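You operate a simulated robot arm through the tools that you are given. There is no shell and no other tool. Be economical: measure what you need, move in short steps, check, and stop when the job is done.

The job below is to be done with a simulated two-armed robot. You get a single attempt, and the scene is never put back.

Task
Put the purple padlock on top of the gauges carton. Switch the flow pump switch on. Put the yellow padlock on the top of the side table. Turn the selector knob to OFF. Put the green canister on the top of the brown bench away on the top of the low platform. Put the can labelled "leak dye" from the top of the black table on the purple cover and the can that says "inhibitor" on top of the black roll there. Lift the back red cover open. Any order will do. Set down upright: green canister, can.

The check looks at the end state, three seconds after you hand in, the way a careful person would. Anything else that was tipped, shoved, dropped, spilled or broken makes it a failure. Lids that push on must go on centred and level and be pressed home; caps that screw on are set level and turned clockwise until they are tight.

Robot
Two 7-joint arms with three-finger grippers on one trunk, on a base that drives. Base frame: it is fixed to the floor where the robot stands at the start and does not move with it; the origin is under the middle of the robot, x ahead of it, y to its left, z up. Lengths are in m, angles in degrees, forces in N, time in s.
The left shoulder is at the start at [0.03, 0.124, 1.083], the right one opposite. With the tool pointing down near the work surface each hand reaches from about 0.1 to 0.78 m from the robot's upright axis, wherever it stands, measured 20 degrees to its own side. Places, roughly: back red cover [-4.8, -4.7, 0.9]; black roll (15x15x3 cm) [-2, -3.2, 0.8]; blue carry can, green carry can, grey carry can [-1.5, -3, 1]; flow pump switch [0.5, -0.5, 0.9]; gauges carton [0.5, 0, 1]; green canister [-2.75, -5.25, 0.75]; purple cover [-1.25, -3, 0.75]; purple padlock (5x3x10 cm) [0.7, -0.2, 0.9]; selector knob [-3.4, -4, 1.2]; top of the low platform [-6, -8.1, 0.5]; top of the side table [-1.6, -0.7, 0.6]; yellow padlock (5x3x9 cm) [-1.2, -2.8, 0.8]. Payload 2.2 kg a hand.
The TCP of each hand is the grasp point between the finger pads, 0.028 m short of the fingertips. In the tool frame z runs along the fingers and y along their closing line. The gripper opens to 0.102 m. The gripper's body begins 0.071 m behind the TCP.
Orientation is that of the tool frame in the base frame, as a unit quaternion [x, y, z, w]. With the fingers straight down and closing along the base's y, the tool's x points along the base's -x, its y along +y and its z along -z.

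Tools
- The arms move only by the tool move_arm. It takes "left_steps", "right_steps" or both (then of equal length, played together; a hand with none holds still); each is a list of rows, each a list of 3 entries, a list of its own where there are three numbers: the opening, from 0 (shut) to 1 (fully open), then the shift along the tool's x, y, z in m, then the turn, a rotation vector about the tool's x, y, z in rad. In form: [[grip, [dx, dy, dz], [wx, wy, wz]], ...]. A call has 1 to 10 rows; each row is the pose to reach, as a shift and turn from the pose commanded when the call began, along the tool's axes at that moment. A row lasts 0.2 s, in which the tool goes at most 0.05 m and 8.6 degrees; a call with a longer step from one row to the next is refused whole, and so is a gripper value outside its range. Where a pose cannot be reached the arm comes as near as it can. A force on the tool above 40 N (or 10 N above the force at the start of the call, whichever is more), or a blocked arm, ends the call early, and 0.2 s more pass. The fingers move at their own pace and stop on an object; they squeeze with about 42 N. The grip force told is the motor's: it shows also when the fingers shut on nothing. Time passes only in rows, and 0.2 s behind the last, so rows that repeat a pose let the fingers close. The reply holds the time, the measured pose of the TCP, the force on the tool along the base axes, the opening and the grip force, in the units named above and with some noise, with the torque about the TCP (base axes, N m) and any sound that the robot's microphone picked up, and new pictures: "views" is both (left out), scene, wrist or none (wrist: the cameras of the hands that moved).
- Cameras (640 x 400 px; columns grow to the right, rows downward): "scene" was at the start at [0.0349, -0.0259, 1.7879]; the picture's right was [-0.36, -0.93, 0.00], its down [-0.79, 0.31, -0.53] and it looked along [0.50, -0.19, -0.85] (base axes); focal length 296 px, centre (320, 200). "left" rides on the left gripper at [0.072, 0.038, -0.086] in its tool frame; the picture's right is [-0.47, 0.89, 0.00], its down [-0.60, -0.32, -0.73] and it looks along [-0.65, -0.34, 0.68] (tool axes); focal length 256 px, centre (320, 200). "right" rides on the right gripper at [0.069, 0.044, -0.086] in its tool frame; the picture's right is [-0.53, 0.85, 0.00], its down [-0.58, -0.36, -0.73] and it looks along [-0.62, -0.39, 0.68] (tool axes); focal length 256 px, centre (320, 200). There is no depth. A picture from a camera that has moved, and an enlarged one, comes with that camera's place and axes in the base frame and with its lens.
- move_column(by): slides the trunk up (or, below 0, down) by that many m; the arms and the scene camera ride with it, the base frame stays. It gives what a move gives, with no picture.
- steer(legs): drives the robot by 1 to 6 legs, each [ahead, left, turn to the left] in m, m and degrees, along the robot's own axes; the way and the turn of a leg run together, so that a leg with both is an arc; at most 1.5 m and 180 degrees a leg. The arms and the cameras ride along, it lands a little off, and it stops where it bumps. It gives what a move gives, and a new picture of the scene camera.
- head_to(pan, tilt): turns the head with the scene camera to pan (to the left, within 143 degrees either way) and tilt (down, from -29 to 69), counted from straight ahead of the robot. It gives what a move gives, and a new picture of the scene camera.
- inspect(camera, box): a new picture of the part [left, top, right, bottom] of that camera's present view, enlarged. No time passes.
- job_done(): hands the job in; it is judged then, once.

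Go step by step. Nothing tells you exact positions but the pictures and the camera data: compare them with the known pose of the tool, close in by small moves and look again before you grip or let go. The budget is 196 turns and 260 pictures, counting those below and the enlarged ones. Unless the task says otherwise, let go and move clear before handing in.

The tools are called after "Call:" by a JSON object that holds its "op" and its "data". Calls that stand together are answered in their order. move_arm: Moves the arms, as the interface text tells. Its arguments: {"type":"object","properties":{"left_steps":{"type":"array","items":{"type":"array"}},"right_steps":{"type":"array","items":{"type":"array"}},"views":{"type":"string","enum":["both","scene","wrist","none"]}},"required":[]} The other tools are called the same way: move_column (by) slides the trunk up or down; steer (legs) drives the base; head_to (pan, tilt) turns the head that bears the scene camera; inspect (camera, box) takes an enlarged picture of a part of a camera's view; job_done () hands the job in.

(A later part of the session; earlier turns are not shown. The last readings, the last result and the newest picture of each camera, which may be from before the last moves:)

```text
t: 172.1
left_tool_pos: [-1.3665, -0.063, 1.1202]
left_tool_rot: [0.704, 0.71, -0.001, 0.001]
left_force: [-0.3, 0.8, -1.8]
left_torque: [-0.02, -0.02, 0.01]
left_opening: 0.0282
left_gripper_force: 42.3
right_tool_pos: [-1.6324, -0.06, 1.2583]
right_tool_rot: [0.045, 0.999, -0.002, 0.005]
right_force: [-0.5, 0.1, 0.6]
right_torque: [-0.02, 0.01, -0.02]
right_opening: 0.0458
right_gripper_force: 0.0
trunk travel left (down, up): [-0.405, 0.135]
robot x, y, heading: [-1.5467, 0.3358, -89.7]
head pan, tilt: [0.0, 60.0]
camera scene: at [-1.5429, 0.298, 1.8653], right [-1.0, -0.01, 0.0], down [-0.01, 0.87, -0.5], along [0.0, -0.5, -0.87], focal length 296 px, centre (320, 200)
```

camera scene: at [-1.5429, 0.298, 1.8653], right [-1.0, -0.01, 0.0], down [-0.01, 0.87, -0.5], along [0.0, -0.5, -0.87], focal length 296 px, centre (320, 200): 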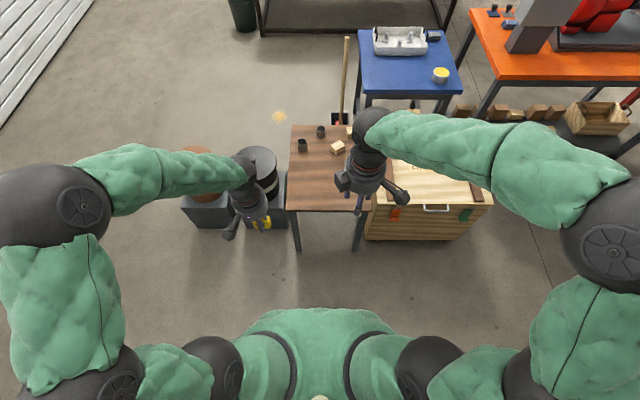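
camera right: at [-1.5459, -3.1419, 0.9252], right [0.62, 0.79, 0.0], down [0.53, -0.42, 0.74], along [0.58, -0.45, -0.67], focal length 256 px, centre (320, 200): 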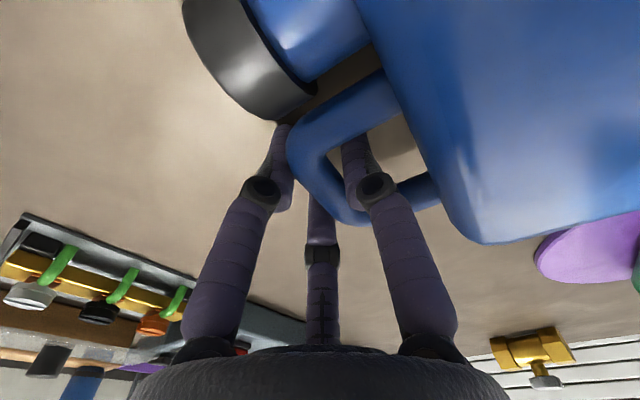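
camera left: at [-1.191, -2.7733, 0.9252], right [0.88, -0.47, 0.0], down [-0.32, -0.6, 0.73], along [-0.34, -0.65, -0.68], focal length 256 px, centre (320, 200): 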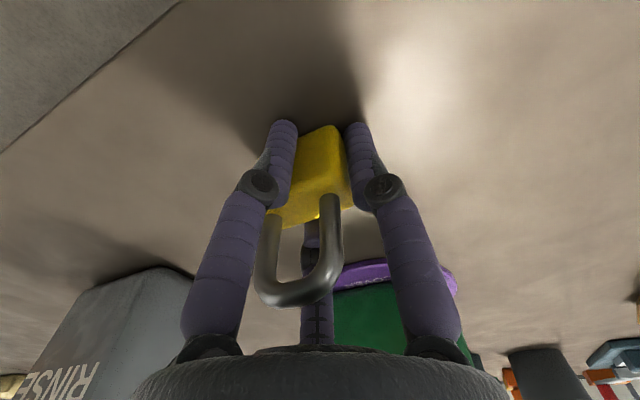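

Call:
{"op": "steer", "data": {"legs": [[0.27, -0.1, -0.3]]}}

Call:
{"op": "move_column", "data": {"by": -0.25}}

Call:
{"op": "inspect", "data": {"camera": "scene", "box": [200, 80, 460, 280]}}

Call:
{"op": "inspect", "data": {"camera": "left", "box": [0, 0, 640, 400]}}

```text
t: 174.1
left_tool_pos: [-1.4697, -0.3302, 1.121]
left_tool_rot: [0.707, 0.707, 0.001, 0.0]
left_force: [0.0, 0.4, -1.5]
left_torque: [0.05, -0.06, 0.0]
left_opening: 0.0282
left_gripper_force: 41.9
right_tool_pos: [-1.7327, -0.3249, 1.2589]
right_tool_rot: [0.049, 0.999, -0.002, 0.005]
right_force: [-0.5, -0.2, 0.1]
right_torque: [0.06, 0.01, 0.0]
right_opening: 0.0459
right_gripper_force: 0.0
trunk travel left (down, up): [-0.405, 0.135]
robot x, y, heading: [-1.6412, 0.0715, -89.9]
head pan, tilt: [0.0, 60.0]
camera scene: at [-1.642, 0.0321, 1.8652], right [-1.0, 0.0, 0.0], down [0.0, 0.87, -0.5], along [0.0, -0.5, -0.87], focal length 296 px, centre (320, 200)
```

scene: 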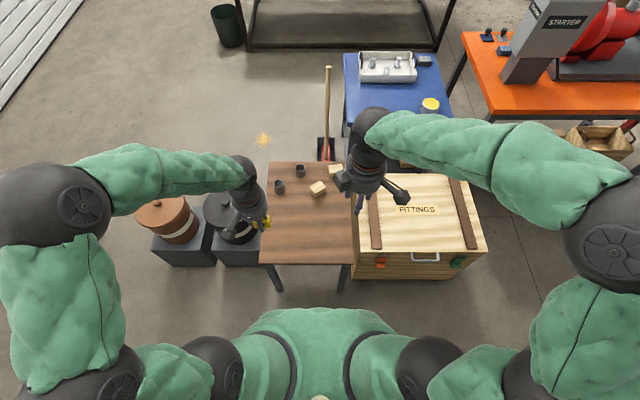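

```text
t: 176.7
left_tool_pos: [-1.468, -0.3308, 0.872]
left_tool_rot: [0.706, 0.708, 0.0, 0.001]
left_force: [1.0, -0.3, -2.0]
left_torque: [0.0, -0.03, 0.0]
left_opening: 0.0283
left_gripper_force: 41.9
right_tool_pos: [-1.7329, -0.3249, 1.0085]
right_tool_rot: [0.048, 0.999, -0.002, 0.005]
right_force: [0.0, 0.7, -0.2]
right_torque: [0.01, 0.01, -0.01]
right_opening: 0.046
right_gripper_force: 0.0
trunk travel left (down, up): [-0.155, 0.385]
robot x, y, heading: [-1.6436, 0.0713, -89.9]
head pan, tilt: [0.0, 60.0]
```

```text
2.00 times, centred on (330, 180) of scene
camera zoom: at [-1.6418, 0.033, 1.6154], right [-1.0, 0.0, 0.0], down [0.0, 0.87, -0.5], along [0.0, -0.5, -0.87], focal length 593 px, centre (300, 240)
```

zoom: 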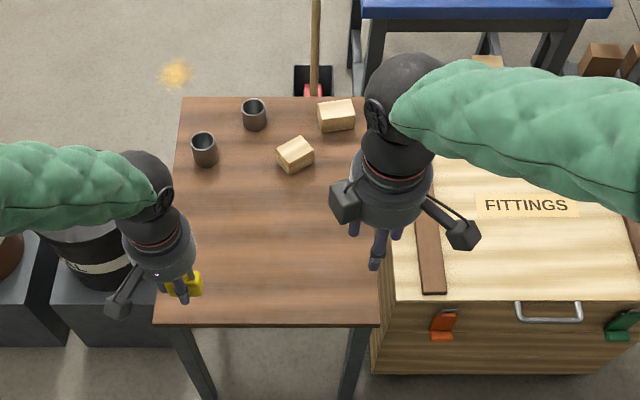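

```text
1.00 times, centred on (320, 200) of left (not enlarged: the box is as wide or as high as the picture)
camera zoom: at [-1.4303, -0.2581, 0.9556], right [0.89, -0.46, 0.0], down [-0.32, -0.6, 0.73], along [-0.34, -0.65, -0.68], focal length 256 px, centre (320, 200)
```

zoom: 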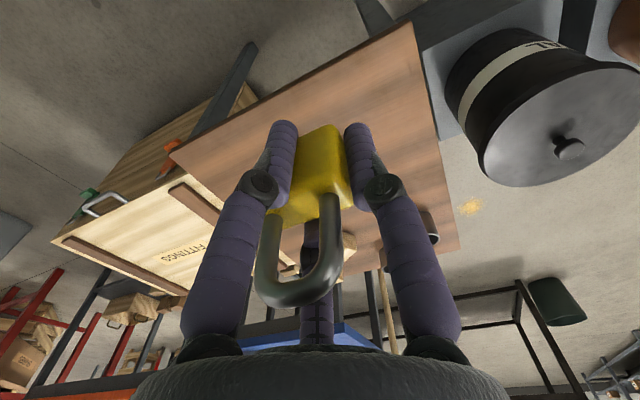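

The side table top is at about z = 0.63, and its middle is free. I move the right hand aside and carry the padlock over (-1.55, -0.52).

Call:
{"op": "move_arm", "data": {"right_steps": [[0.45, [0.045, 0, -0.02], [0, 0, 0]], [0.45, [0.09, 0, -0.04], [0, 0, 0]], [0.45, [0.13, 0, -0.06], [0, 0, 0]], [0.45, [0.17, 0, -0.08], [0, 0, 0]], [0.45, [0.2, 0, -0.1], [0, 0, 0]], [0.45, [0.2, 0, -0.1], [0, 0, 0]], [0.45, [0.2, 0, -0.1], [0, 0, 0]], [0.45, [0.2, 0, -0.1], [0, 0, 0]]], "left_steps": [[0, [-0.04, 0, 0], [0, 0, 0]], [0, [-0.08, 0, 0], [0, 0, 0]], [0, [-0.12, -0.02, 0], [0, 0, 0]], [0, [-0.155, -0.05, 0], [0, 0, 0]], [0, [-0.18, -0.08, 0.02], [0, 0, 0]], [0, [-0.19, -0.085, 0.06], [0, 0, 0]], [0, [-0.19, -0.085, 0.105], [0, 0, 0]], [0, [-0.19, -0.085, 0.15], [0, 0, 0]]], "views": "scene"}}

Call:
{"op": "inspect", "data": {"camera": "scene", "box": [240, 100, 420, 260]}}

```text
t: 178.5
left_tool_pos: [-1.5515, -0.5211, 0.7208]
left_tool_rot: [0.707, 0.708, -0.001, 0.001]
left_force: [-0.1, -0.4, -0.7]
left_torque: [0.04, -0.02, 0.01]
left_opening: 0.0283
left_gripper_force: 42.0
right_tool_pos: [-1.9313, -0.3049, 1.1054]
right_tool_rot: [0.048, 0.999, -0.002, 0.005]
right_force: [-0.1, -1.3, 0.2]
right_torque: [-0.03, 0.03, 0.0]
right_opening: 0.0459
right_gripper_force: 0.1
trunk travel left (down, up): [-0.155, 0.385]
robot x, y, heading: [-1.6424, 0.0692, -89.9]
head pan, tilt: [0.0, 60.0]
camera scene: at [-1.6417, 0.0319, 1.6152], right [-1.0, 0.0, 0.0], down [0.0, 0.87, -0.5], along [0.0, -0.5, -0.87], focal length 296 px, centre (320, 200)
```

scene: 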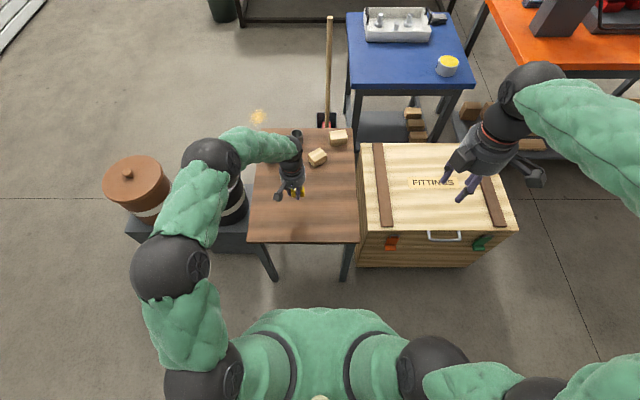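

```text
2.50 times, centred on (330, 180) of scene
camera zoom: at [-1.6417, 0.0319, 1.6152], right [-1.0, 0.0, 0.0], down [0.0, 0.87, -0.5], along [0.0, -0.5, -0.87], focal length 741 px, centre (295, 250)
```

zoom: 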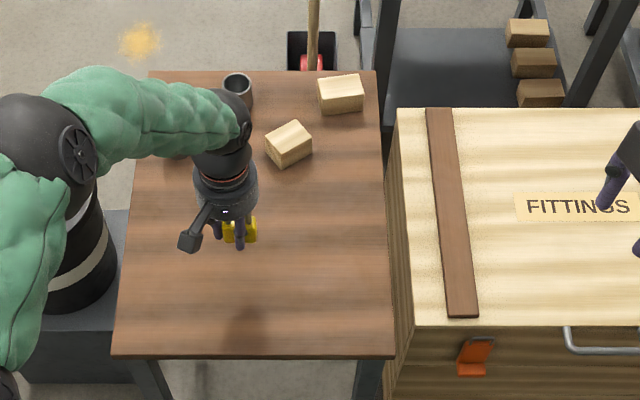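

Call:
{"op": "move_arm", "data": {"left_steps": [[0, [0, 0, 0.02], [0, 0, 0]], [0, [0, 0, 0.035], [0, 0, 0]], [0, [0, 0, 0.043], [0, 0, 0]], [0, [0, 0, 0.05], [0, 0, 0]], [0, [0, 0, 0.056], [0, 0, 0]], [0, [0, 0, 0.062], [0, 0, 0]]], "views": "wrist"}}

```text
t: 179.9
left_tool_pos: [-1.5532, -0.5207, 0.6589]
left_tool_rot: [0.706, 0.708, 0.0, 0.001]
left_force: [0.3, 0.4, -1.9]
left_torque: [0.0, 0.0, -0.02]
left_opening: 0.0281
left_gripper_force: 42.3
right_tool_pos: [-1.9313, -0.3042, 1.105]
right_tool_rot: [0.049, 0.999, -0.003, 0.005]
right_force: [-0.3, 0.7, 0.4]
right_torque: [-0.03, 0.01, 0.01]
right_opening: 0.046
right_gripper_force: 0.2
trunk travel left (down, up): [-0.155, 0.385]
robot x, y, heading: [-1.6433, 0.069, -89.9]
head pan, tilt: [0.0, 60.0]
camera left: at [-1.5151, -0.4486, 0.744], right [0.89, -0.46, 0.0], down [-0.32, -0.6, 0.73], along [-0.34, -0.65, -0.68], focal length 256 px, centre (320, 200)
```

left: 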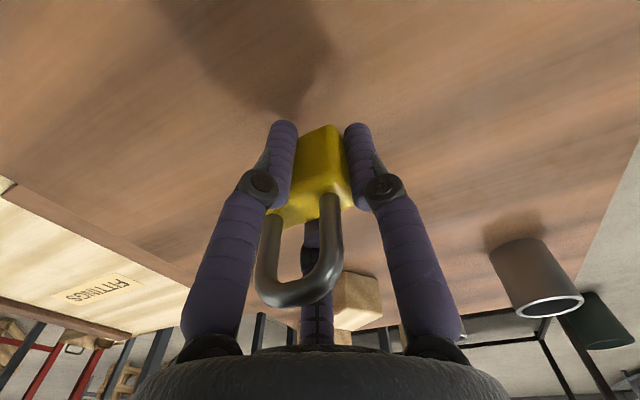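

Not yet touching; I lower further in small steps until contact.

Call:
{"op": "move_arm", "data": {"left_steps": [[0, [0, 0, 0.006], [0, 0, 0]], [0, [0, 0, 0.012], [0, 0, 0]], [0, [0, 0, 0.017], [0, 0, 0]], [0, [0, 0, 0.022], [0, 0, 0]], [0, [0, 0, 0.027], [0, 0, 0]]], "views": "wrist"}}

```text
t: 181.1
left_tool_pos: [-1.5526, -0.5209, 0.6314]
left_tool_rot: [0.706, 0.708, -0.002, 0.001]
left_force: [0.3, -0.4, -1.9]
left_torque: [0.0, -0.02, -0.04]
left_opening: 0.0284
left_gripper_force: 41.9
right_tool_pos: [-1.9325, -0.3045, 1.1056]
right_tool_rot: [0.049, 0.999, -0.002, 0.006]
right_force: [0.5, -0.2, 0.0]
right_torque: [-0.01, 0.0, 0.01]
right_opening: 0.0459
right_gripper_force: 0.2
trunk travel left (down, up): [-0.155, 0.385]
robot x, y, heading: [-1.6433, 0.0698, -90.0]
head pan, tilt: [0.0, 60.0]
camera left: at [-1.5153, -0.4489, 0.7165], right [0.89, -0.46, 0.0], down [-0.32, -0.6, 0.73], along [-0.34, -0.65, -0.68], focal length 256 px, centre (320, 200)
```

left: 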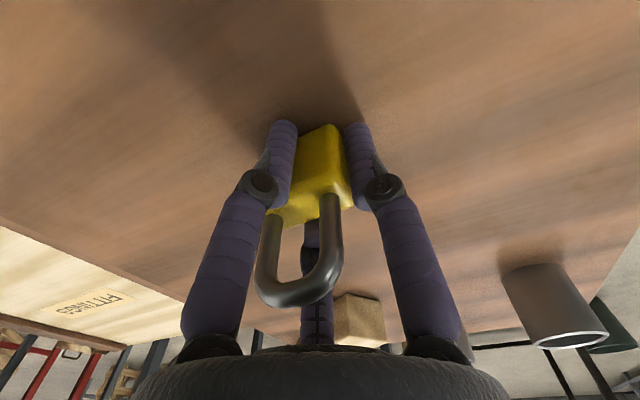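

Call:
{"op": "move_arm", "data": {"left_steps": [[0, [0, 0, 0.004], [0, 0, 0]], [0, [0, 0, 0.008], [0, 0, 0]], [0, [0, 0, 0.012], [0, 0, 0]], [0, [0, 0, 0.016], [0, 0, 0]], [0, [0, 0, 0.02], [0, 0, 0]]], "views": "wrist"}}

```text
t: 181.7
left_tool_pos: [-1.5534, -0.5235, 0.6294]
left_tool_rot: [0.706, 0.708, -0.003, 0.004]
left_force: [-0.1, 5.8, 19.9]
left_torque: [0.34, -0.02, 0.03]
left_opening: 0.0283
left_gripper_force: 41.8
right_tool_pos: [-1.9309, -0.3028, 1.1064]
right_tool_rot: [0.049, 0.999, -0.002, 0.006]
right_force: [-0.5, 0.1, 0.3]
right_torque: [-0.03, 0.01, 0.04]
right_opening: 0.046
right_gripper_force: 0.1
trunk travel left (down, up): [-0.155, 0.385]
robot x, y, heading: [-1.6416, 0.0717, -89.9]
head pan, tilt: [0.0, 60.0]
stopped in row 3 (left hand): the force on the tool passed its limit at 44 N (the readings are from after the stop); the commanded pose is now the measured one
camera left: at [-1.5152, -0.4517, 0.7142], right [0.89, -0.46, 0.0], down [-0.32, -0.6, 0.74], along [-0.34, -0.65, -0.68], focal length 256 px, centre (320, 200)
```

left: 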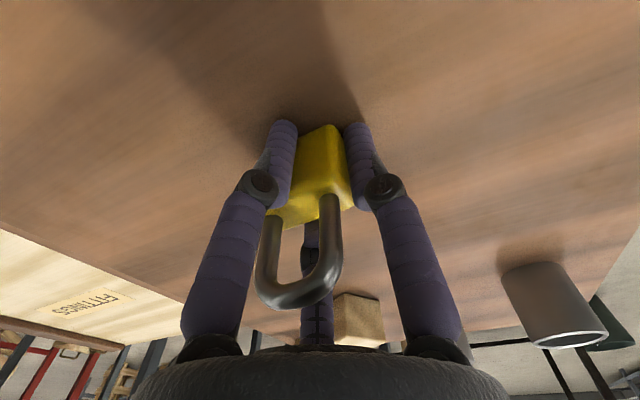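

Contact. I ease off, open, and rise.

Call:
{"op": "move_arm", "data": {"left_steps": [[0, [0.001, 0, -0.002], [0, 0, 0]], [0.4, [0.001, 0, -0.002], [0, 0, 0]], [0.7, [0.001, 0, -0.002], [0, 0, 0]], [1, [0.001, 0, -0.002], [0, 0, 0]], [1, [0.001, 0, -0.002], [0, 0, 0]], [1, [0.001, 0, -0.04], [0, 0, 0]], [1, [0.001, 0, -0.085], [0, 0, 0]], [1, [0.001, 0, -0.13], [0, 0, 0]], [1, [0.001, 0, -0.175], [0, 0, 0]], [1, [0.001, 0, -0.22], [0, 0, 0]]]}}

Call:
{"op": "inspect", "data": {"camera": "left", "box": [200, 0, 440, 180]}}

```text
t: 183.9
left_tool_pos: [-1.5522, -0.5196, 0.8478]
left_tool_rot: [0.707, 0.708, -0.001, 0.002]
left_force: [-0.4, 0.3, -0.5]
left_torque: [-0.05, 0.0, 0.01]
left_opening: 0.1021
left_gripper_force: 0.0
right_tool_pos: [-1.9324, -0.3037, 1.1058]
right_tool_rot: [0.049, 0.999, -0.003, 0.005]
right_force: [0.3, 1.0, 0.4]
right_torque: [-0.01, 0.0, -0.03]
right_opening: 0.0459
right_gripper_force: 0.1
trunk travel left (down, up): [-0.155, 0.385]
robot x, y, heading: [-1.6435, 0.0701, -90.0]
head pan, tilt: [0.0, 60.0]
camera scene: at [-1.6419, 0.034, 1.6153], right [-1.0, 0.0, 0.0], down [0.0, 0.87, -0.5], along [0.0, -0.5, -0.87], focal length 296 px, centre (320, 200)
camera left: at [-1.5154, -0.4477, 0.9327], right [0.89, -0.46, 0.0], down [-0.32, -0.6, 0.73], along [-0.34, -0.65, -0.68], focal length 256 px, centre (320, 200)
```

scene: 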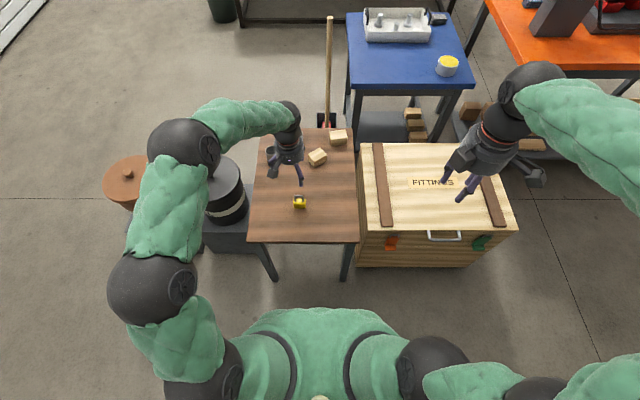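
left: 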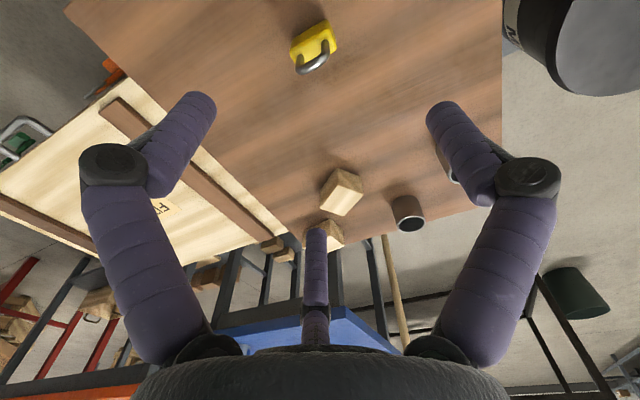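

```text
2.22 times, centred on (320, 90) of left
camera zoom: at [-1.5154, -0.4477, 0.9327], right [0.89, -0.46, 0.0], down [-0.32, -0.6, 0.73], along [-0.34, -0.65, -0.68], focal length 569 px, centre (320, 444)
```

zoom: 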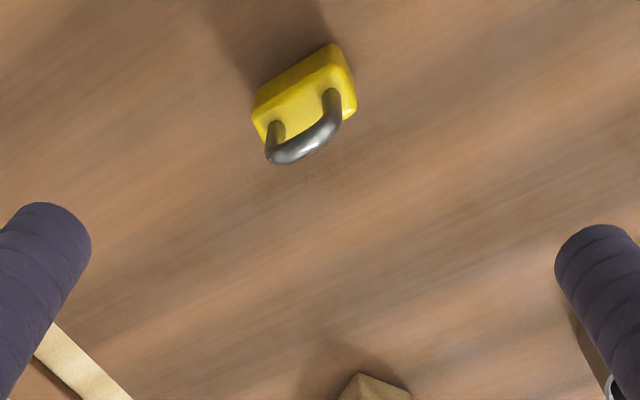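

Yellow padlock is on the side table. Now I raise the trunk, fold the left hand back and look toward the selector (about -3.4, -4).

Call:
{"op": "move_column", "data": {"by": 0.25}}

Call:
{"op": "move_arm", "data": {"left_steps": [[0.5, [0.04, 0.02, 0], [0, 0, 0]], [0.5, [0.08, 0.04, 0], [0, 0, 0]], [0.5, [0.12, 0.06, -0.02], [0, 0, 0]], [0.5, [0.16, 0.08, -0.05], [0, 0, 0]], [0.5, [0.2, 0.1, -0.08], [0, 0, 0]]], "right_steps": [[0.46, [-0.04, 0, 0], [0, 0, 0]], [0.46, [-0.08, 0, 0], [0, 0, 0]], [0.46, [-0.12, 0, 0], [0, 0, 0]], [0.46, [-0.16, 0, 0], [0, 0, 0]], [0.46, [-0.16, 0, 0], [0, 0, 0]]], "views": "none"}}

Call:
{"op": "head_to", "data": {"pan": -25, "tilt": 12}}

```text
t: 186.5
left_tool_pos: [-1.5525, -0.5211, 1.0972]
left_tool_rot: [0.706, 0.708, -0.002, 0.002]
left_force: [-0.9, -0.3, -0.1]
left_torque: [-0.04, -0.03, 0.01]
left_opening: 0.1021
left_gripper_force: 0.1
right_tool_pos: [-1.9324, -0.3059, 1.356]
right_tool_rot: [0.049, 0.999, -0.002, 0.005]
right_force: [-0.9, -0.7, 0.8]
right_torque: [0.01, 0.0, 0.0]
right_opening: 0.0457
right_gripper_force: 0.1
trunk travel left (down, up): [-0.405, 0.135]
robot x, y, heading: [-1.6437, 0.0718, -90.0]
head pan, tilt: [0.0, 60.0]
```

```text
refused: row 4 steps farther than a row can; nothing moved
```

```text
t: 187.7
left_tool_pos: [-1.5524, -0.5202, 1.0982]
left_tool_rot: [0.706, 0.708, -0.002, 0.002]
left_force: [0.6, 0.2, -0.1]
left_torque: [-0.03, -0.02, 0.0]
left_opening: 0.1021
left_gripper_force: 0.1
right_tool_pos: [-1.9328, -0.3052, 1.3561]
right_tool_rot: [0.049, 0.999, -0.002, 0.006]
right_force: [0.5, 0.3, -0.5]
right_torque: [-0.01, 0.01, 0.0]
right_opening: 0.0457
right_gripper_force: 0.1
trunk travel left (down, up): [-0.405, 0.135]
robot x, y, heading: [-1.6415, 0.0693, -90.0]
head pan, tilt: [-25.0, 12.0]
camera scene: at [-1.6813, 0.0152, 1.9363], right [-0.91, 0.42, 0.0], down [0.09, 0.19, -0.98], along [-0.41, -0.89, -0.21], focal length 296 px, centre (320, 200)
```

scene: 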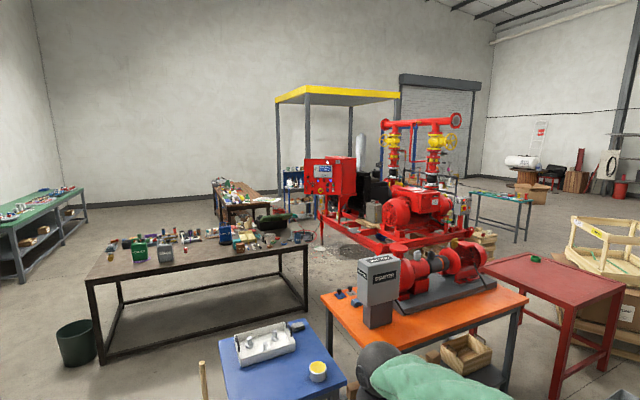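

Call:
{"op": "inspect", "data": {"camera": "scene", "box": [180, 130, 500, 270]}}

Call:
{"op": "inspect", "data": {"camera": "scene", "box": [295, 150, 365, 220]}}

```text
2.00 times, centred on (340, 200) of scene
camera zoom: at [-1.6813, 0.0152, 1.9363], right [-0.91, 0.42, 0.0], down [0.09, 0.19, -0.98], along [-0.41, -0.89, -0.21], focal length 593 px, centre (280, 200)
```

zoom: 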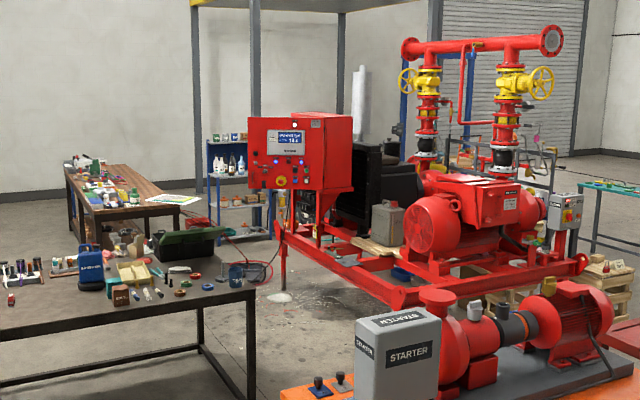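

```text
5.71 times, centred on (330, 185) of scene
camera zoom: at [-1.6813, 0.0152, 1.9363], right [-0.91, 0.42, 0.0], down [0.09, 0.19, -0.98], along [-0.41, -0.89, -0.21], focal length 1694 px, centre (263, 286)
```

zoom: 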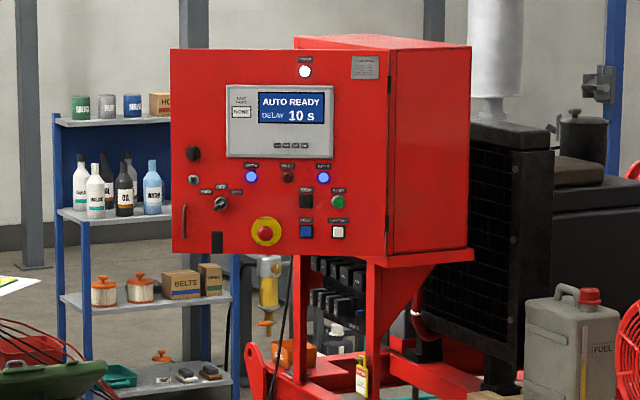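

The selector is on a red cabinet near (-3.45, -4.1), facing about north-east. I raise the left hand, then drive back around through the gap north of the black table.

Call:
{"op": "move_arm", "data": {"left_steps": [[0.5, [0.03, 0.01, -0.03], [0, 0, 0]], [0.5, [0.06, 0.02, -0.06], [0, 0, 0]], [0.5, [0.09, 0.03, -0.09], [0, 0, 0]], [0.5, [0.12, 0.04, -0.12], [0, 0, 0]], [0.5, [0.15, 0.05, -0.15], [0, 0, 0]], [0.5, [0.18, 0.06, -0.18], [0, 0, 0]]], "right_steps": [[0, [-0.03, 0, 0], [0, 0, 0]], [0, [-0.06, 0, 0], [0, 0, 0]], [0, [-0.09, 0, 0], [0, 0, 0]], [0, [-0.12, 0, 0], [0, 0, 0]], [0, [-0.15, 0, 0], [0, 0, 0]], [0, [-0.16, 0, 0], [0, 0, 0]]], "views": "none"}}

Call:
{"op": "steer", "data": {"legs": [[-0.28, 0, 0], [0, 1.2, 0], [1.3, 0, 0], [1.28, 0, 0], [0, -1.4, 0], [0, -1.3, 0]]}}

```text
t: 189.1
left_tool_pos: [-1.4937, -0.3377, 1.2784]
left_tool_rot: [0.706, 0.708, -0.002, 0.002]
left_force: [0.3, 0.3, 0.0]
left_torque: [-0.06, 0.03, 0.01]
left_opening: 0.0512
left_gripper_force: 0.0
right_tool_pos: [-1.771, -0.3172, 1.3578]
right_tool_rot: [0.049, 0.999, -0.003, 0.005]
right_force: [-0.6, 0.9, -0.2]
right_torque: [-0.03, 0.01, -0.03]
right_opening: 0.0022
right_gripper_force: 31.5
trunk travel left (down, up): [-0.405, 0.135]
robot x, y, heading: [-1.6427, 0.07, -89.8]
head pan, tilt: [-25.0, 12.0]
```

```text
t: 221.4
left_tool_pos: [-2.9825, -2.6212, 1.2778]
left_tool_rot: [0.71, 0.704, -0.002, 0.002]
left_force: [-0.3, -0.5, 0.4]
left_torque: [-0.02, 0.0, 0.01]
left_opening: 0.0509
left_gripper_force: 0.0
right_tool_pos: [-3.2611, -2.5972, 1.3581]
right_tool_rot: [0.055, 0.998, -0.002, 0.006]
right_force: [0.3, 0.3, 0.9]
right_torque: [-0.02, 0.01, 0.03]
right_opening: 0.0021
right_gripper_force: 31.9
trunk travel left (down, up): [-0.405, 0.135]
robot x, y, heading: [-3.1254, -2.2117, -90.6]
head pan, tilt: [-25.0, 12.0]
camera scene: at [-3.1657, -2.2633, 1.9364], right [-0.9, 0.43, 0.0], down [0.09, 0.19, -0.98], along [-0.42, -0.88, -0.21], focal length 296 px, centre (320, 200)
```

scene: 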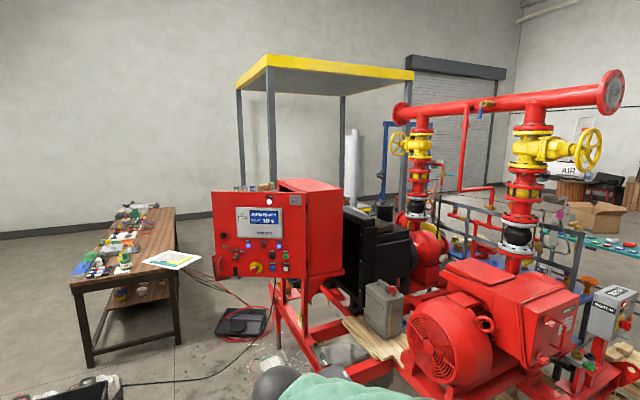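

Call:
{"op": "inspect", "data": {"camera": "scene", "box": [190, 170, 370, 370]}}

```text
2.00 times, centred on (280, 270) of scene
camera zoom: at [-3.1657, -2.2633, 1.9364], right [-0.9, 0.43, 0.0], down [0.09, 0.19, -0.98], along [-0.42, -0.88, -0.21], focal length 593 px, centre (400, 60)
```

zoom: 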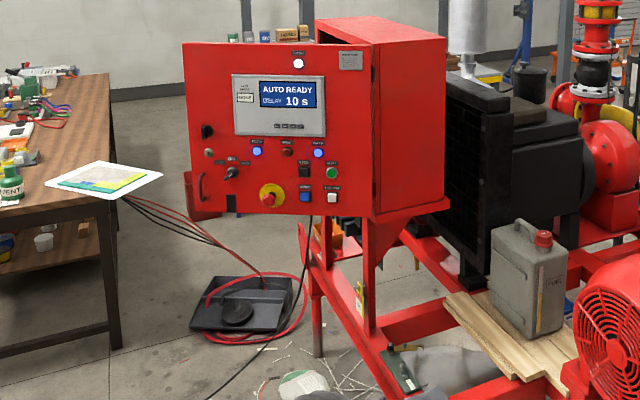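

The selector is on a panel facing roughly north at about (-3.446, -4.092, 1.195). I drive to (-3.36, -3.3), facing it.

Call:
{"op": "steer", "data": {"legs": [[0, -0.24, 0], [1.05, 0, 0]]}}

Call:
{"op": "inspect", "data": {"camera": "right", "box": [0, 0, 640, 400]}}

```text
t: 228.2
left_tool_pos: [-3.2367, -3.6644, 1.2786]
left_tool_rot: [0.71, 0.704, -0.002, 0.002]
left_force: [0.4, -0.1, 0.7]
left_torque: [0.01, -0.03, 0.01]
left_opening: 0.0513
left_gripper_force: 0.1
right_tool_pos: [-3.5153, -3.6391, 1.3579]
right_tool_rot: [0.056, 0.998, -0.002, 0.004]
right_force: [-0.2, -0.1, -0.4]
right_torque: [0.02, -0.01, 0.01]
right_opening: 0.002
right_gripper_force: 31.2
trunk travel left (down, up): [-0.405, 0.135]
robot x, y, heading: [-3.3772, -3.2477, -91.0]
head pan, tilt: [-25.0, 12.0]
camera scene: at [-3.4189, -3.3055, 1.9364], right [-0.9, 0.43, 0.0], down [0.09, 0.19, -0.98], along [-0.42, -0.88, -0.21], focal length 296 px, centre (320, 200)
```

scene: 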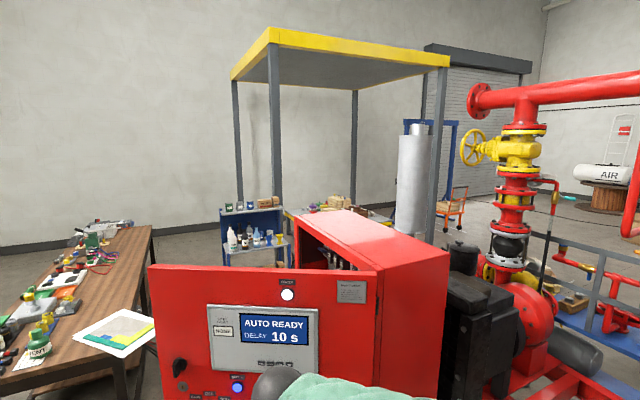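

```text
1.00 times, centred on (320, 200) of right (not enlarged: the box is as wide or as high as the picture)
camera zoom: at [-3.5797, -3.5861, 1.4432], right [0.63, 0.78, 0.0], down [0.52, -0.42, 0.74], along [0.58, -0.46, -0.67], focal length 256 px, centre (320, 200)
```

zoom: 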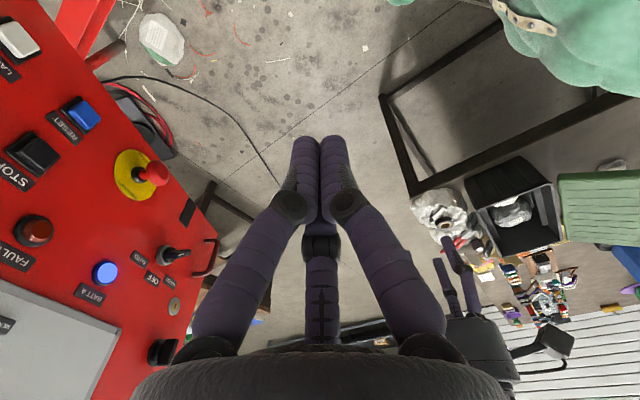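

Call:
{"op": "inspect", "data": {"camera": "right", "box": [110, 210, 230, 300]}}

```text
4.44 times, centred on (170, 255) of right
camera zoom: at [-3.5797, -3.5861, 1.4432], right [0.63, 0.78, 0.0], down [0.52, -0.42, 0.74], along [0.58, -0.46, -0.67], focal length 1138 px, centre (987, -44)
```

zoom: 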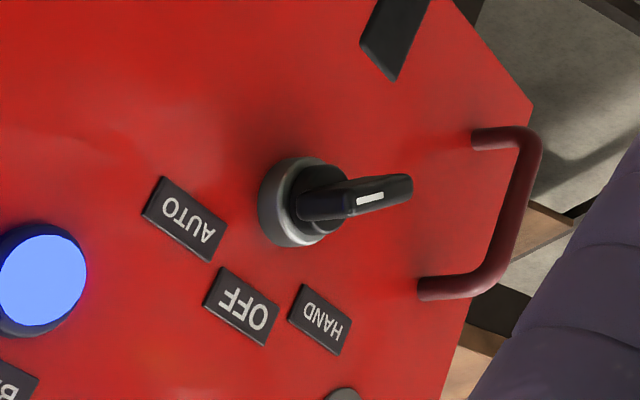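

The selector's lever points to AUTO (upper right); OFF is straight up, so it needs a counter-clockwise turn of about 45°. I swing the right hand horizontal in front of it.

Call:
{"op": "move_arm", "data": {"right_steps": [[0.3, [-0.0146, -0.0276, 0.0165], [0.149, 0, 0]], [0.6, [-0.0292, -0.0552, 0.033], [0.298, 0, 0]], [0.6, [-0.0438, -0.0828, 0.0495], [0.447, 0, 0]], [0.6, [-0.0584, -0.1104, 0.066], [0.596, 0, 0]], [0.6, [-0.073, -0.138, 0.0825], [0.745, 0, 0]], [0.6, [-0.0876, -0.1656, 0.099], [0.894, 0, 0]], [0.6, [-0.1022, -0.1932, 0.1155], [1.043, 0, 0]], [0.6, [-0.1168, -0.2208, 0.132], [1.192, 0, 0]], [0.6, [-0.1314, -0.24, 0.1485], [1.341, 0, 0]], [0.6, [-0.146, -0.25, 0.165], [1.49, 0, 0]]], "views": "wrist"}}

```text
t: 230.4
left_tool_pos: [-3.2352, -3.6639, 1.2766]
left_tool_rot: [0.711, 0.703, -0.002, 0.002]
left_force: [-0.5, -0.7, -0.3]
left_torque: [-0.03, 0.0, 0.03]
left_opening: 0.0511
left_gripper_force: 0.1
right_tool_pos: [-3.3954, -3.9051, 1.1951]
right_tool_rot: [0.045, 0.732, -0.679, -0.034]
right_force: [-0.6, 0.0, 0.1]
right_torque: [0.08, -0.03, 0.01]
right_opening: 0.0612
right_gripper_force: 0.0
trunk travel left (down, up): [-0.405, 0.135]
robot x, y, heading: [-3.3809, -3.2494, -90.9]
head pan, tilt: [-25.0, 12.0]
camera right: at [-3.4539, -3.8082, 1.1577], right [0.55, 0.0, -0.84], down [0.65, 0.63, 0.42], along [0.53, -0.77, 0.35], focal length 256 px, centre (320, 200)
```

right: 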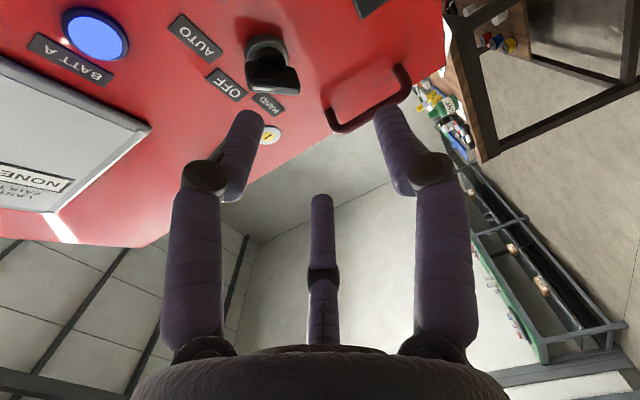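

Call:
{"op": "inspect", "data": {"camera": "right", "box": [200, 10, 340, 130]}}

```text
3.33 times, centred on (270, 70) of right
camera zoom: at [-3.4539, -3.8082, 1.1577], right [0.55, 0.0, -0.84], down [0.65, 0.63, 0.42], along [0.53, -0.77, 0.35], focal length 853 px, centre (487, 633)
```

zoom: 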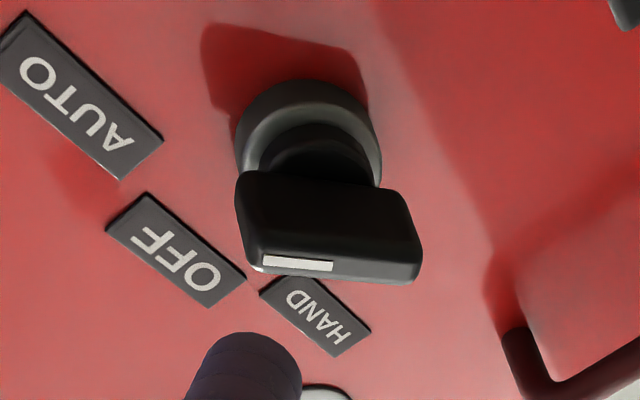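

Call:
{"op": "move_arm", "data": {"right_steps": [[0.6, [0.0205, -0.023, 0], [0.076, 0, 0]], [0.6, [0.0205, -0.023, 0], [0.076, 0, 0]]], "views": "none"}}

Call:
{"op": "move_arm", "data": {"right_steps": [[0.6, [0, 0, 0], [0, 0, -0.14]], [0.6, [0, 0, 0], [0, 0, -0.28]], [0.6, [0, 0, 0], [0, 0, -0.42]], [0.6, [0, 0, 0], [0, 0, -0.56]], [0.6, [0, 0, 0], [0, 0, -0.7]], [0.6, [0, 0, 0], [0, 0, -0.84]], [0.6, [0, 0, 0], [0, 0, -0.88]]], "views": "wrist"}}

```text
t: 231.0
left_tool_pos: [-3.2358, -3.6632, 1.2764]
left_tool_rot: [0.711, 0.704, -0.002, 0.001]
left_force: [-0.2, 0.1, 0.4]
left_torque: [-0.04, -0.02, 0.02]
left_opening: 0.0508
left_gripper_force: 0.1
right_tool_pos: [-3.4165, -3.9048, 1.2179]
right_tool_rot: [-0.043, -0.706, 0.706, 0.036]
right_force: [0.2, 0.4, 0.2]
right_torque: [0.02, 0.02, -0.04]
right_opening: 0.0611
right_gripper_force: 0.0
trunk travel left (down, up): [-0.405, 0.135]
robot x, y, heading: [-3.3763, -3.2505, -90.6]
head pan, tilt: [-25.0, 12.0]
```

```text
t: 232.6
left_tool_pos: [-3.2357, -3.6631, 1.2775]
left_tool_rot: [0.711, 0.703, -0.002, 0.001]
left_force: [0.4, -0.3, 0.8]
left_torque: [-0.01, -0.02, -0.02]
left_opening: 0.0508
left_gripper_force: 0.2
right_tool_pos: [-3.4178, -3.9046, 1.219]
right_tool_rot: [-0.261, 0.657, -0.623, -0.334]
right_force: [-0.3, 0.4, 0.9]
right_torque: [0.02, -0.04, -0.05]
right_opening: 0.0611
right_gripper_force: 0.1
trunk travel left (down, up): [-0.405, 0.135]
robot x, y, heading: [-3.378, -3.248, -91.0]
head pan, tilt: [-25.0, 12.0]
camera right: at [-3.4849, -3.8081, 1.2431], right [-0.3, 0.03, -0.95], down [0.73, 0.65, -0.21], along [0.62, -0.76, -0.22], focal length 256 px, centre (320, 200)
```

right: 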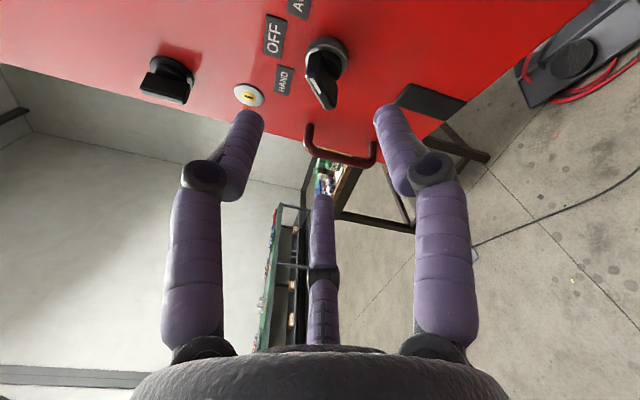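

Call:
{"op": "move_arm", "data": {"right_steps": [[0.6, [0, 0, 0.04], [0, 0, 0]], [0.6, [0, 0, 0.075], [0, 0, 0]], [0.6, [0, 0, 0.088], [0, 0, 0]], [0, [0, 0, 0.088], [0, 0, 0]], [0, [0, 0, 0.088], [0, 0, 0]], [0, [0, 0, 0.088], [0, 0, 0]]], "views": "wrist"}}

```text
t: 234.0
left_tool_pos: [-3.2342, -3.6631, 1.2776]
left_tool_rot: [0.711, 0.704, -0.003, 0.001]
left_force: [-0.3, 0.4, 0.2]
left_torque: [0.04, -0.01, -0.01]
left_opening: 0.0508
left_gripper_force: 0.0
right_tool_pos: [-3.4244, -3.9911, 1.2202]
right_tool_rot: [-0.261, 0.655, -0.625, -0.334]
right_force: [13.1, -7.8, 13.3]
right_torque: [0.08, -0.28, 0.05]
right_opening: 0.0242
right_gripper_force: 45.0
trunk travel left (down, up): [-0.405, 0.135]
robot x, y, heading: [-3.3819, -3.2517, -91.0]
head pan, tilt: [-25.0, 12.0]
camera right: at [-3.4919, -3.8965, 1.2456], right [-0.3, 0.03, -0.95], down [0.73, 0.65, -0.21], along [0.62, -0.76, -0.22], focal length 256 px, centre (320, 200)
```

right: 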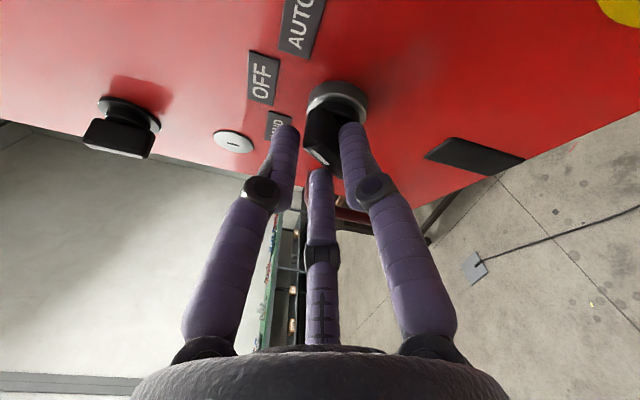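

Call:
{"op": "move_arm", "data": {"right_steps": [[0, [0, 0, 0], [0, 0, -0.13]], [0, [0, 0, 0], [0, 0, -0.26]], [0, [0, 0, 0], [0, 0, -0.39]], [0, [0, 0, 0], [0, 0, -0.52]], [0, [0, 0, 0], [0, 0, -0.65]], [0, [0, 0, 0], [0, 0, -0.78]]], "views": "wrist"}}

```text
t: 235.3
left_tool_pos: [-3.2361, -3.6636, 1.2769]
left_tool_rot: [0.711, 0.703, -0.002, 0.002]
left_force: [-0.4, -0.7, 0.4]
left_torque: [0.02, -0.08, 0.04]
left_opening: 0.051
left_gripper_force: 0.1
right_tool_pos: [-3.4209, -3.9932, 1.2242]
right_tool_rot: [-0.463, 0.528, -0.485, -0.521]
right_force: [11.6, -2.5, 6.6]
right_torque: [0.12, -0.26, -0.22]
right_opening: 0.0182
right_gripper_force: 43.8
trunk travel left (down, up): [-0.405, 0.135]
robot x, y, heading: [-3.3763, -3.2555, -90.6]
head pan, tilt: [-25.0, 12.0]
stopped in row 6 (right hand): the force on the tool passed its limit at 45 N (the readings are from after the stop); the commanded pose is now the measured one
camera right: at [-3.4576, -3.9004, 1.2919], right [-0.82, 0.08, -0.56], down [0.45, 0.68, -0.58], along [0.34, -0.73, -0.6], focal length 256 px, centre (320, 200)
```

right: 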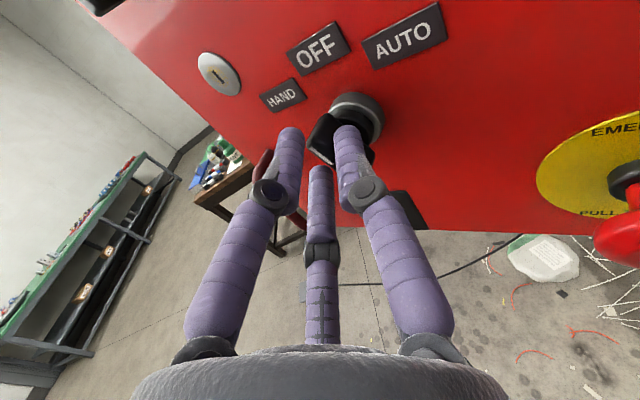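

Call:
{"op": "inspect", "data": {"camera": "right", "box": [250, 70, 410, 190]}}

```text
3.33 times, centred on (330, 130) of right
camera zoom: at [-3.4576, -3.9004, 1.2919], right [-0.82, 0.08, -0.56], down [0.45, 0.68, -0.58], along [0.34, -0.73, -0.6], focal length 853 px, centre (287, 433)
```

zoom: 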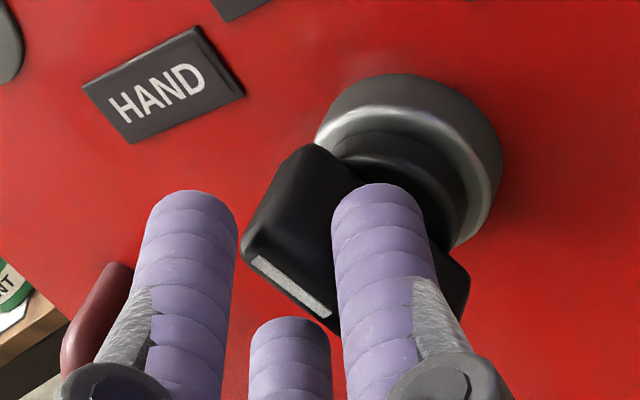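

The lever now points about straight up. I release, back off and check where it rests.

Call:
{"op": "move_arm", "data": {"right_steps": [[0.6, [0, 0, 0], [0, 0, 0]], [0.6, [0, 0, 0], [0, 0, 0]], [0.6, [0, 0, -0.04], [0, 0, 0]], [0.6, [0, 0, -0.08], [0, 0, 0]]], "views": "none"}}

Call:
{"op": "inspect", "data": {"camera": "right", "box": [250, 0, 450, 140]}}

Call:
{"op": "inspect", "data": {"camera": "scene", "box": [190, 290, 350, 400]}}

```text
t: 236.3
left_tool_pos: [-3.2372, -3.6622, 1.2786]
left_tool_rot: [0.711, 0.703, -0.002, 0.002]
left_force: [0.9, -0.2, -0.2]
left_torque: [0.01, 0.03, 0.02]
left_opening: 0.0509
left_gripper_force: 0.0
right_tool_pos: [-3.4159, -3.9115, 1.2243]
right_tool_rot: [-0.462, 0.53, -0.483, -0.522]
right_force: [0.1, -0.1, -0.4]
right_torque: [0.01, 0.01, 0.02]
right_opening: 0.0612
right_gripper_force: 0.0
trunk travel left (down, up): [-0.405, 0.135]
robot x, y, heading: [-3.3794, -3.2515, -90.9]
head pan, tilt: [-25.0, 12.0]
```

```text
2.86 times, centred on (350, 70) of right
camera zoom: at [-3.4516, -3.8197, 1.2901], right [-0.82, 0.08, -0.56], down [0.46, 0.68, -0.57], along [0.33, -0.73, -0.6], focal length 731 px, centre (234, 571)
```

zoom: 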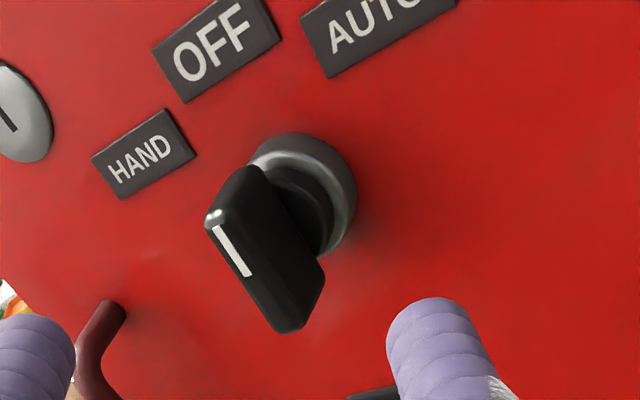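

```text
3.64 times, centred on (270, 345) of scene
camera zoom: at [-3.4184, -3.3044, 1.9365], right [-0.9, 0.43, 0.0], down [0.09, 0.19, -0.98], along [-0.42, -0.88, -0.21], focal length 1078 px, centre (502, -327)
```

zoom: 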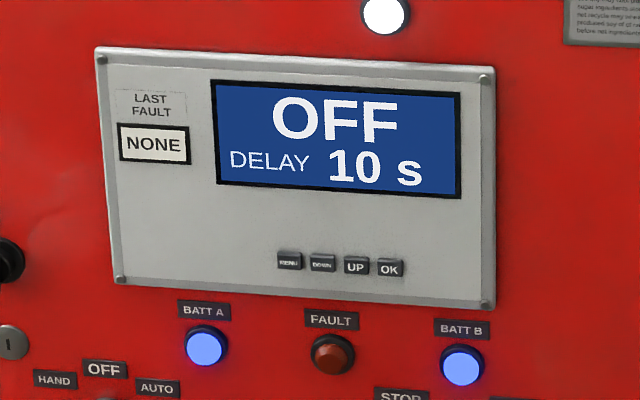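

The display now reads OFF. I withdraw the right hand and look toward the brown bench for the green canister.

Call:
{"op": "move_arm", "data": {"right_steps": [[0.5, [0, 0, -0.02], [0, 0, 0.14]], [0.5, [0, 0, -0.04], [0, 0, 0.28]], [0.5, [0, 0, -0.06], [0, 0, 0.42]], [0.5, [0, 0, -0.08], [0, 0, 0.56]], [0.5, [0, 0, -0.1], [0, 0, 0.7]], [0.5, [0, 0, -0.12], [0, 0, 0.84]], [0.5, [0, 0, -0.14], [0, 0, 0.98]], [0.5, [0, 0, -0.15], [0, 0, 1.12]], [0.5, [0, 0, -0.15], [0, 0, 1.26]], [0.5, [0, 0, -0.15], [0, 0, 1.4]]], "views": "none"}}

Call:
{"op": "move_arm", "data": {"right_steps": [[0.5, [0, -0.02, -0.02], [-0.14, 0, 0.03]], [0.5, [0, -0.04, -0.03], [-0.28, 0, 0.06]], [0.5, [0, -0.06, -0.04], [-0.42, 0, 0.09]], [0.5, [0, -0.08, -0.05], [-0.56, 0, 0.12]], [0.5, [0, -0.1, -0.06], [-0.7, 0, 0.12]], [0.5, [0, -0.11, -0.07], [-0.84, 0, 0.12]], [0.5, [0, -0.11, -0.08], [-0.98, 0, 0.12]], [0.5, [0, -0.11, -0.09], [-1.12, 0, 0.12]], [0.5, [0, -0.11, -0.1], [-1.26, 0, 0.12]], [0.5, [0, -0.11, -0.11], [-1.4, 0, 0.12]]], "views": "none"}}

Call:
{"op": "head_to", "data": {"pan": 12, "tilt": 22}}

```text
t: 238.5
left_tool_pos: [-3.2357, -3.6634, 1.2768]
left_tool_rot: [0.71, 0.704, -0.002, 0.002]
left_force: [0.1, -0.9, -0.2]
left_torque: [0.0, -0.01, 0.01]
left_opening: 0.051
left_gripper_force: 0.0
right_tool_pos: [-3.4003, -3.7632, 1.2195]
right_tool_rot: [0.011, -0.703, 0.706, 0.087]
right_force: [0.5, -0.3, 0.2]
right_torque: [0.0, 0.01, -0.03]
right_opening: 0.0511
right_gripper_force: 0.0
trunk travel left (down, up): [-0.405, 0.135]
robot x, y, heading: [-3.3786, -3.2534, -90.7]
head pan, tilt: [-25.0, 12.0]
```

```text
t: 240.7
left_tool_pos: [-3.2362, -3.6638, 1.2777]
left_tool_rot: [0.711, 0.703, -0.002, 0.001]
left_force: [0.1, -0.5, -0.4]
left_torque: [0.02, -0.01, -0.02]
left_opening: 0.0513
left_gripper_force: 0.1
right_tool_pos: [-3.3723, -3.6558, 1.3278]
right_tool_rot: [0.087, 0.992, -0.089, -0.036]
right_force: [0.7, -0.5, 0.7]
right_torque: [-0.01, -0.03, -0.03]
right_opening: 0.0508
right_gripper_force: 0.0
trunk travel left (down, up): [-0.405, 0.135]
robot x, y, heading: [-3.3785, -3.2465, -90.6]
head pan, tilt: [-25.0, 12.0]
```

```text
t: 241.7
left_tool_pos: [-3.2365, -3.6638, 1.2778]
left_tool_rot: [0.711, 0.703, -0.001, 0.002]
left_force: [1.4, 0.0, -0.5]
left_torque: [0.02, 0.0, -0.01]
left_opening: 0.051
left_gripper_force: 0.1
right_tool_pos: [-3.3727, -3.6569, 1.3279]
right_tool_rot: [0.086, 0.992, -0.091, -0.035]
right_force: [-0.9, -0.8, -0.5]
right_torque: [-0.01, 0.04, -0.06]
right_opening: 0.051
right_gripper_force: 0.0
trunk travel left (down, up): [-0.405, 0.135]
robot x, y, heading: [-3.3803, -3.2494, -90.7]
head pan, tilt: [12.0, 22.0]
camera scene: at [-3.3601, -3.3124, 1.9202], right [-0.98, -0.19, 0.0], down [-0.07, 0.37, -0.93], along [0.18, -0.91, -0.37], focal length 296 px, centre (320, 200)
```

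scene: 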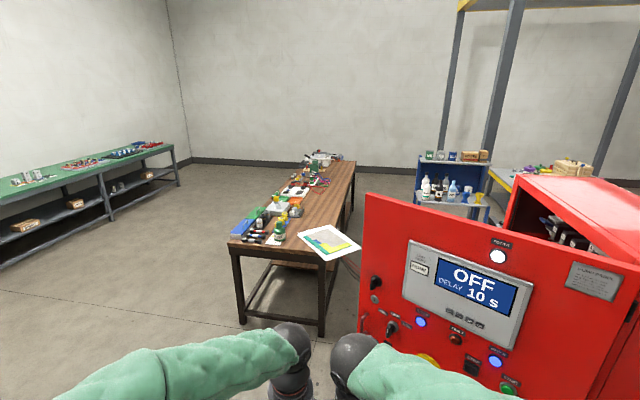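

Call:
{"op": "inspect", "data": {"camera": "scene", "box": [220, 140, 370, 270]}}

```text
3.08 times, centred on (295, 205) of scene
camera zoom: at [-3.3601, -3.3124, 1.9202], right [-0.98, -0.19, 0.0], down [-0.07, 0.37, -0.93], along [0.18, -0.91, -0.37], focal length 912 px, centre (397, 185)
```

zoom: 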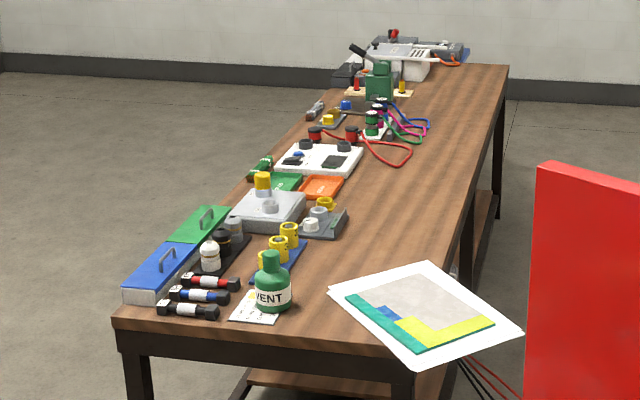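

The green SOLVENT canister is at about (-2.61, -5.36) on the brown bench. I take the roomy route east around the black table.

Call:
{"op": "steer", "data": {"legs": [[-1.05, 0, 0], [0, 1.4, 0], [0, 1.4, 0], [0, 0.35, 0.6], [1.3, 0, 0], [0.9, -0.2, 0]]}}

```text
t: 272.7
left_tool_pos: [-0.2939, -4.891, 1.2776]
left_tool_rot: [0.708, 0.706, -0.001, 0.002]
left_force: [-0.4, -0.3, 0.0]
left_torque: [0.0, 0.0, 0.01]
left_opening: 0.0507
left_gripper_force: 0.1
right_tool_pos: [-0.4311, -4.8853, 1.329]
right_tool_rot: [0.082, 0.992, -0.091, -0.035]
right_force: [-0.7, 0.2, -0.5]
right_torque: [0.01, -0.01, 0.0]
right_opening: 0.0511
right_gripper_force: 0.1
trunk travel left (down, up): [-0.405, 0.135]
robot x, y, heading: [-0.445, -4.4771, -90.3]
head pan, tilt: [12.0, 22.0]
camera scene: at [-0.4211, -4.541, 1.9201], right [-0.98, -0.2, 0.0], down [-0.08, 0.37, -0.93], along [0.19, -0.91, -0.37], focal length 296 px, centre (320, 200)
```

scene: 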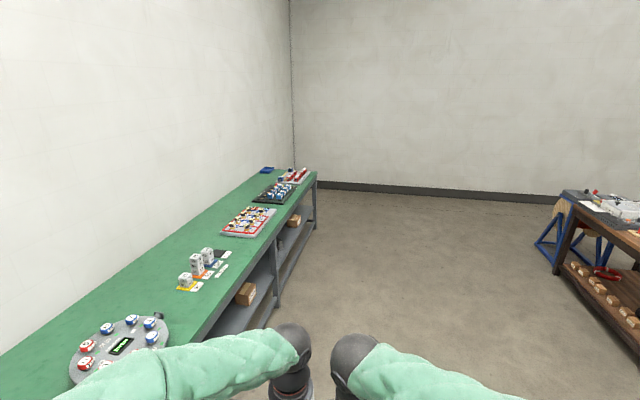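

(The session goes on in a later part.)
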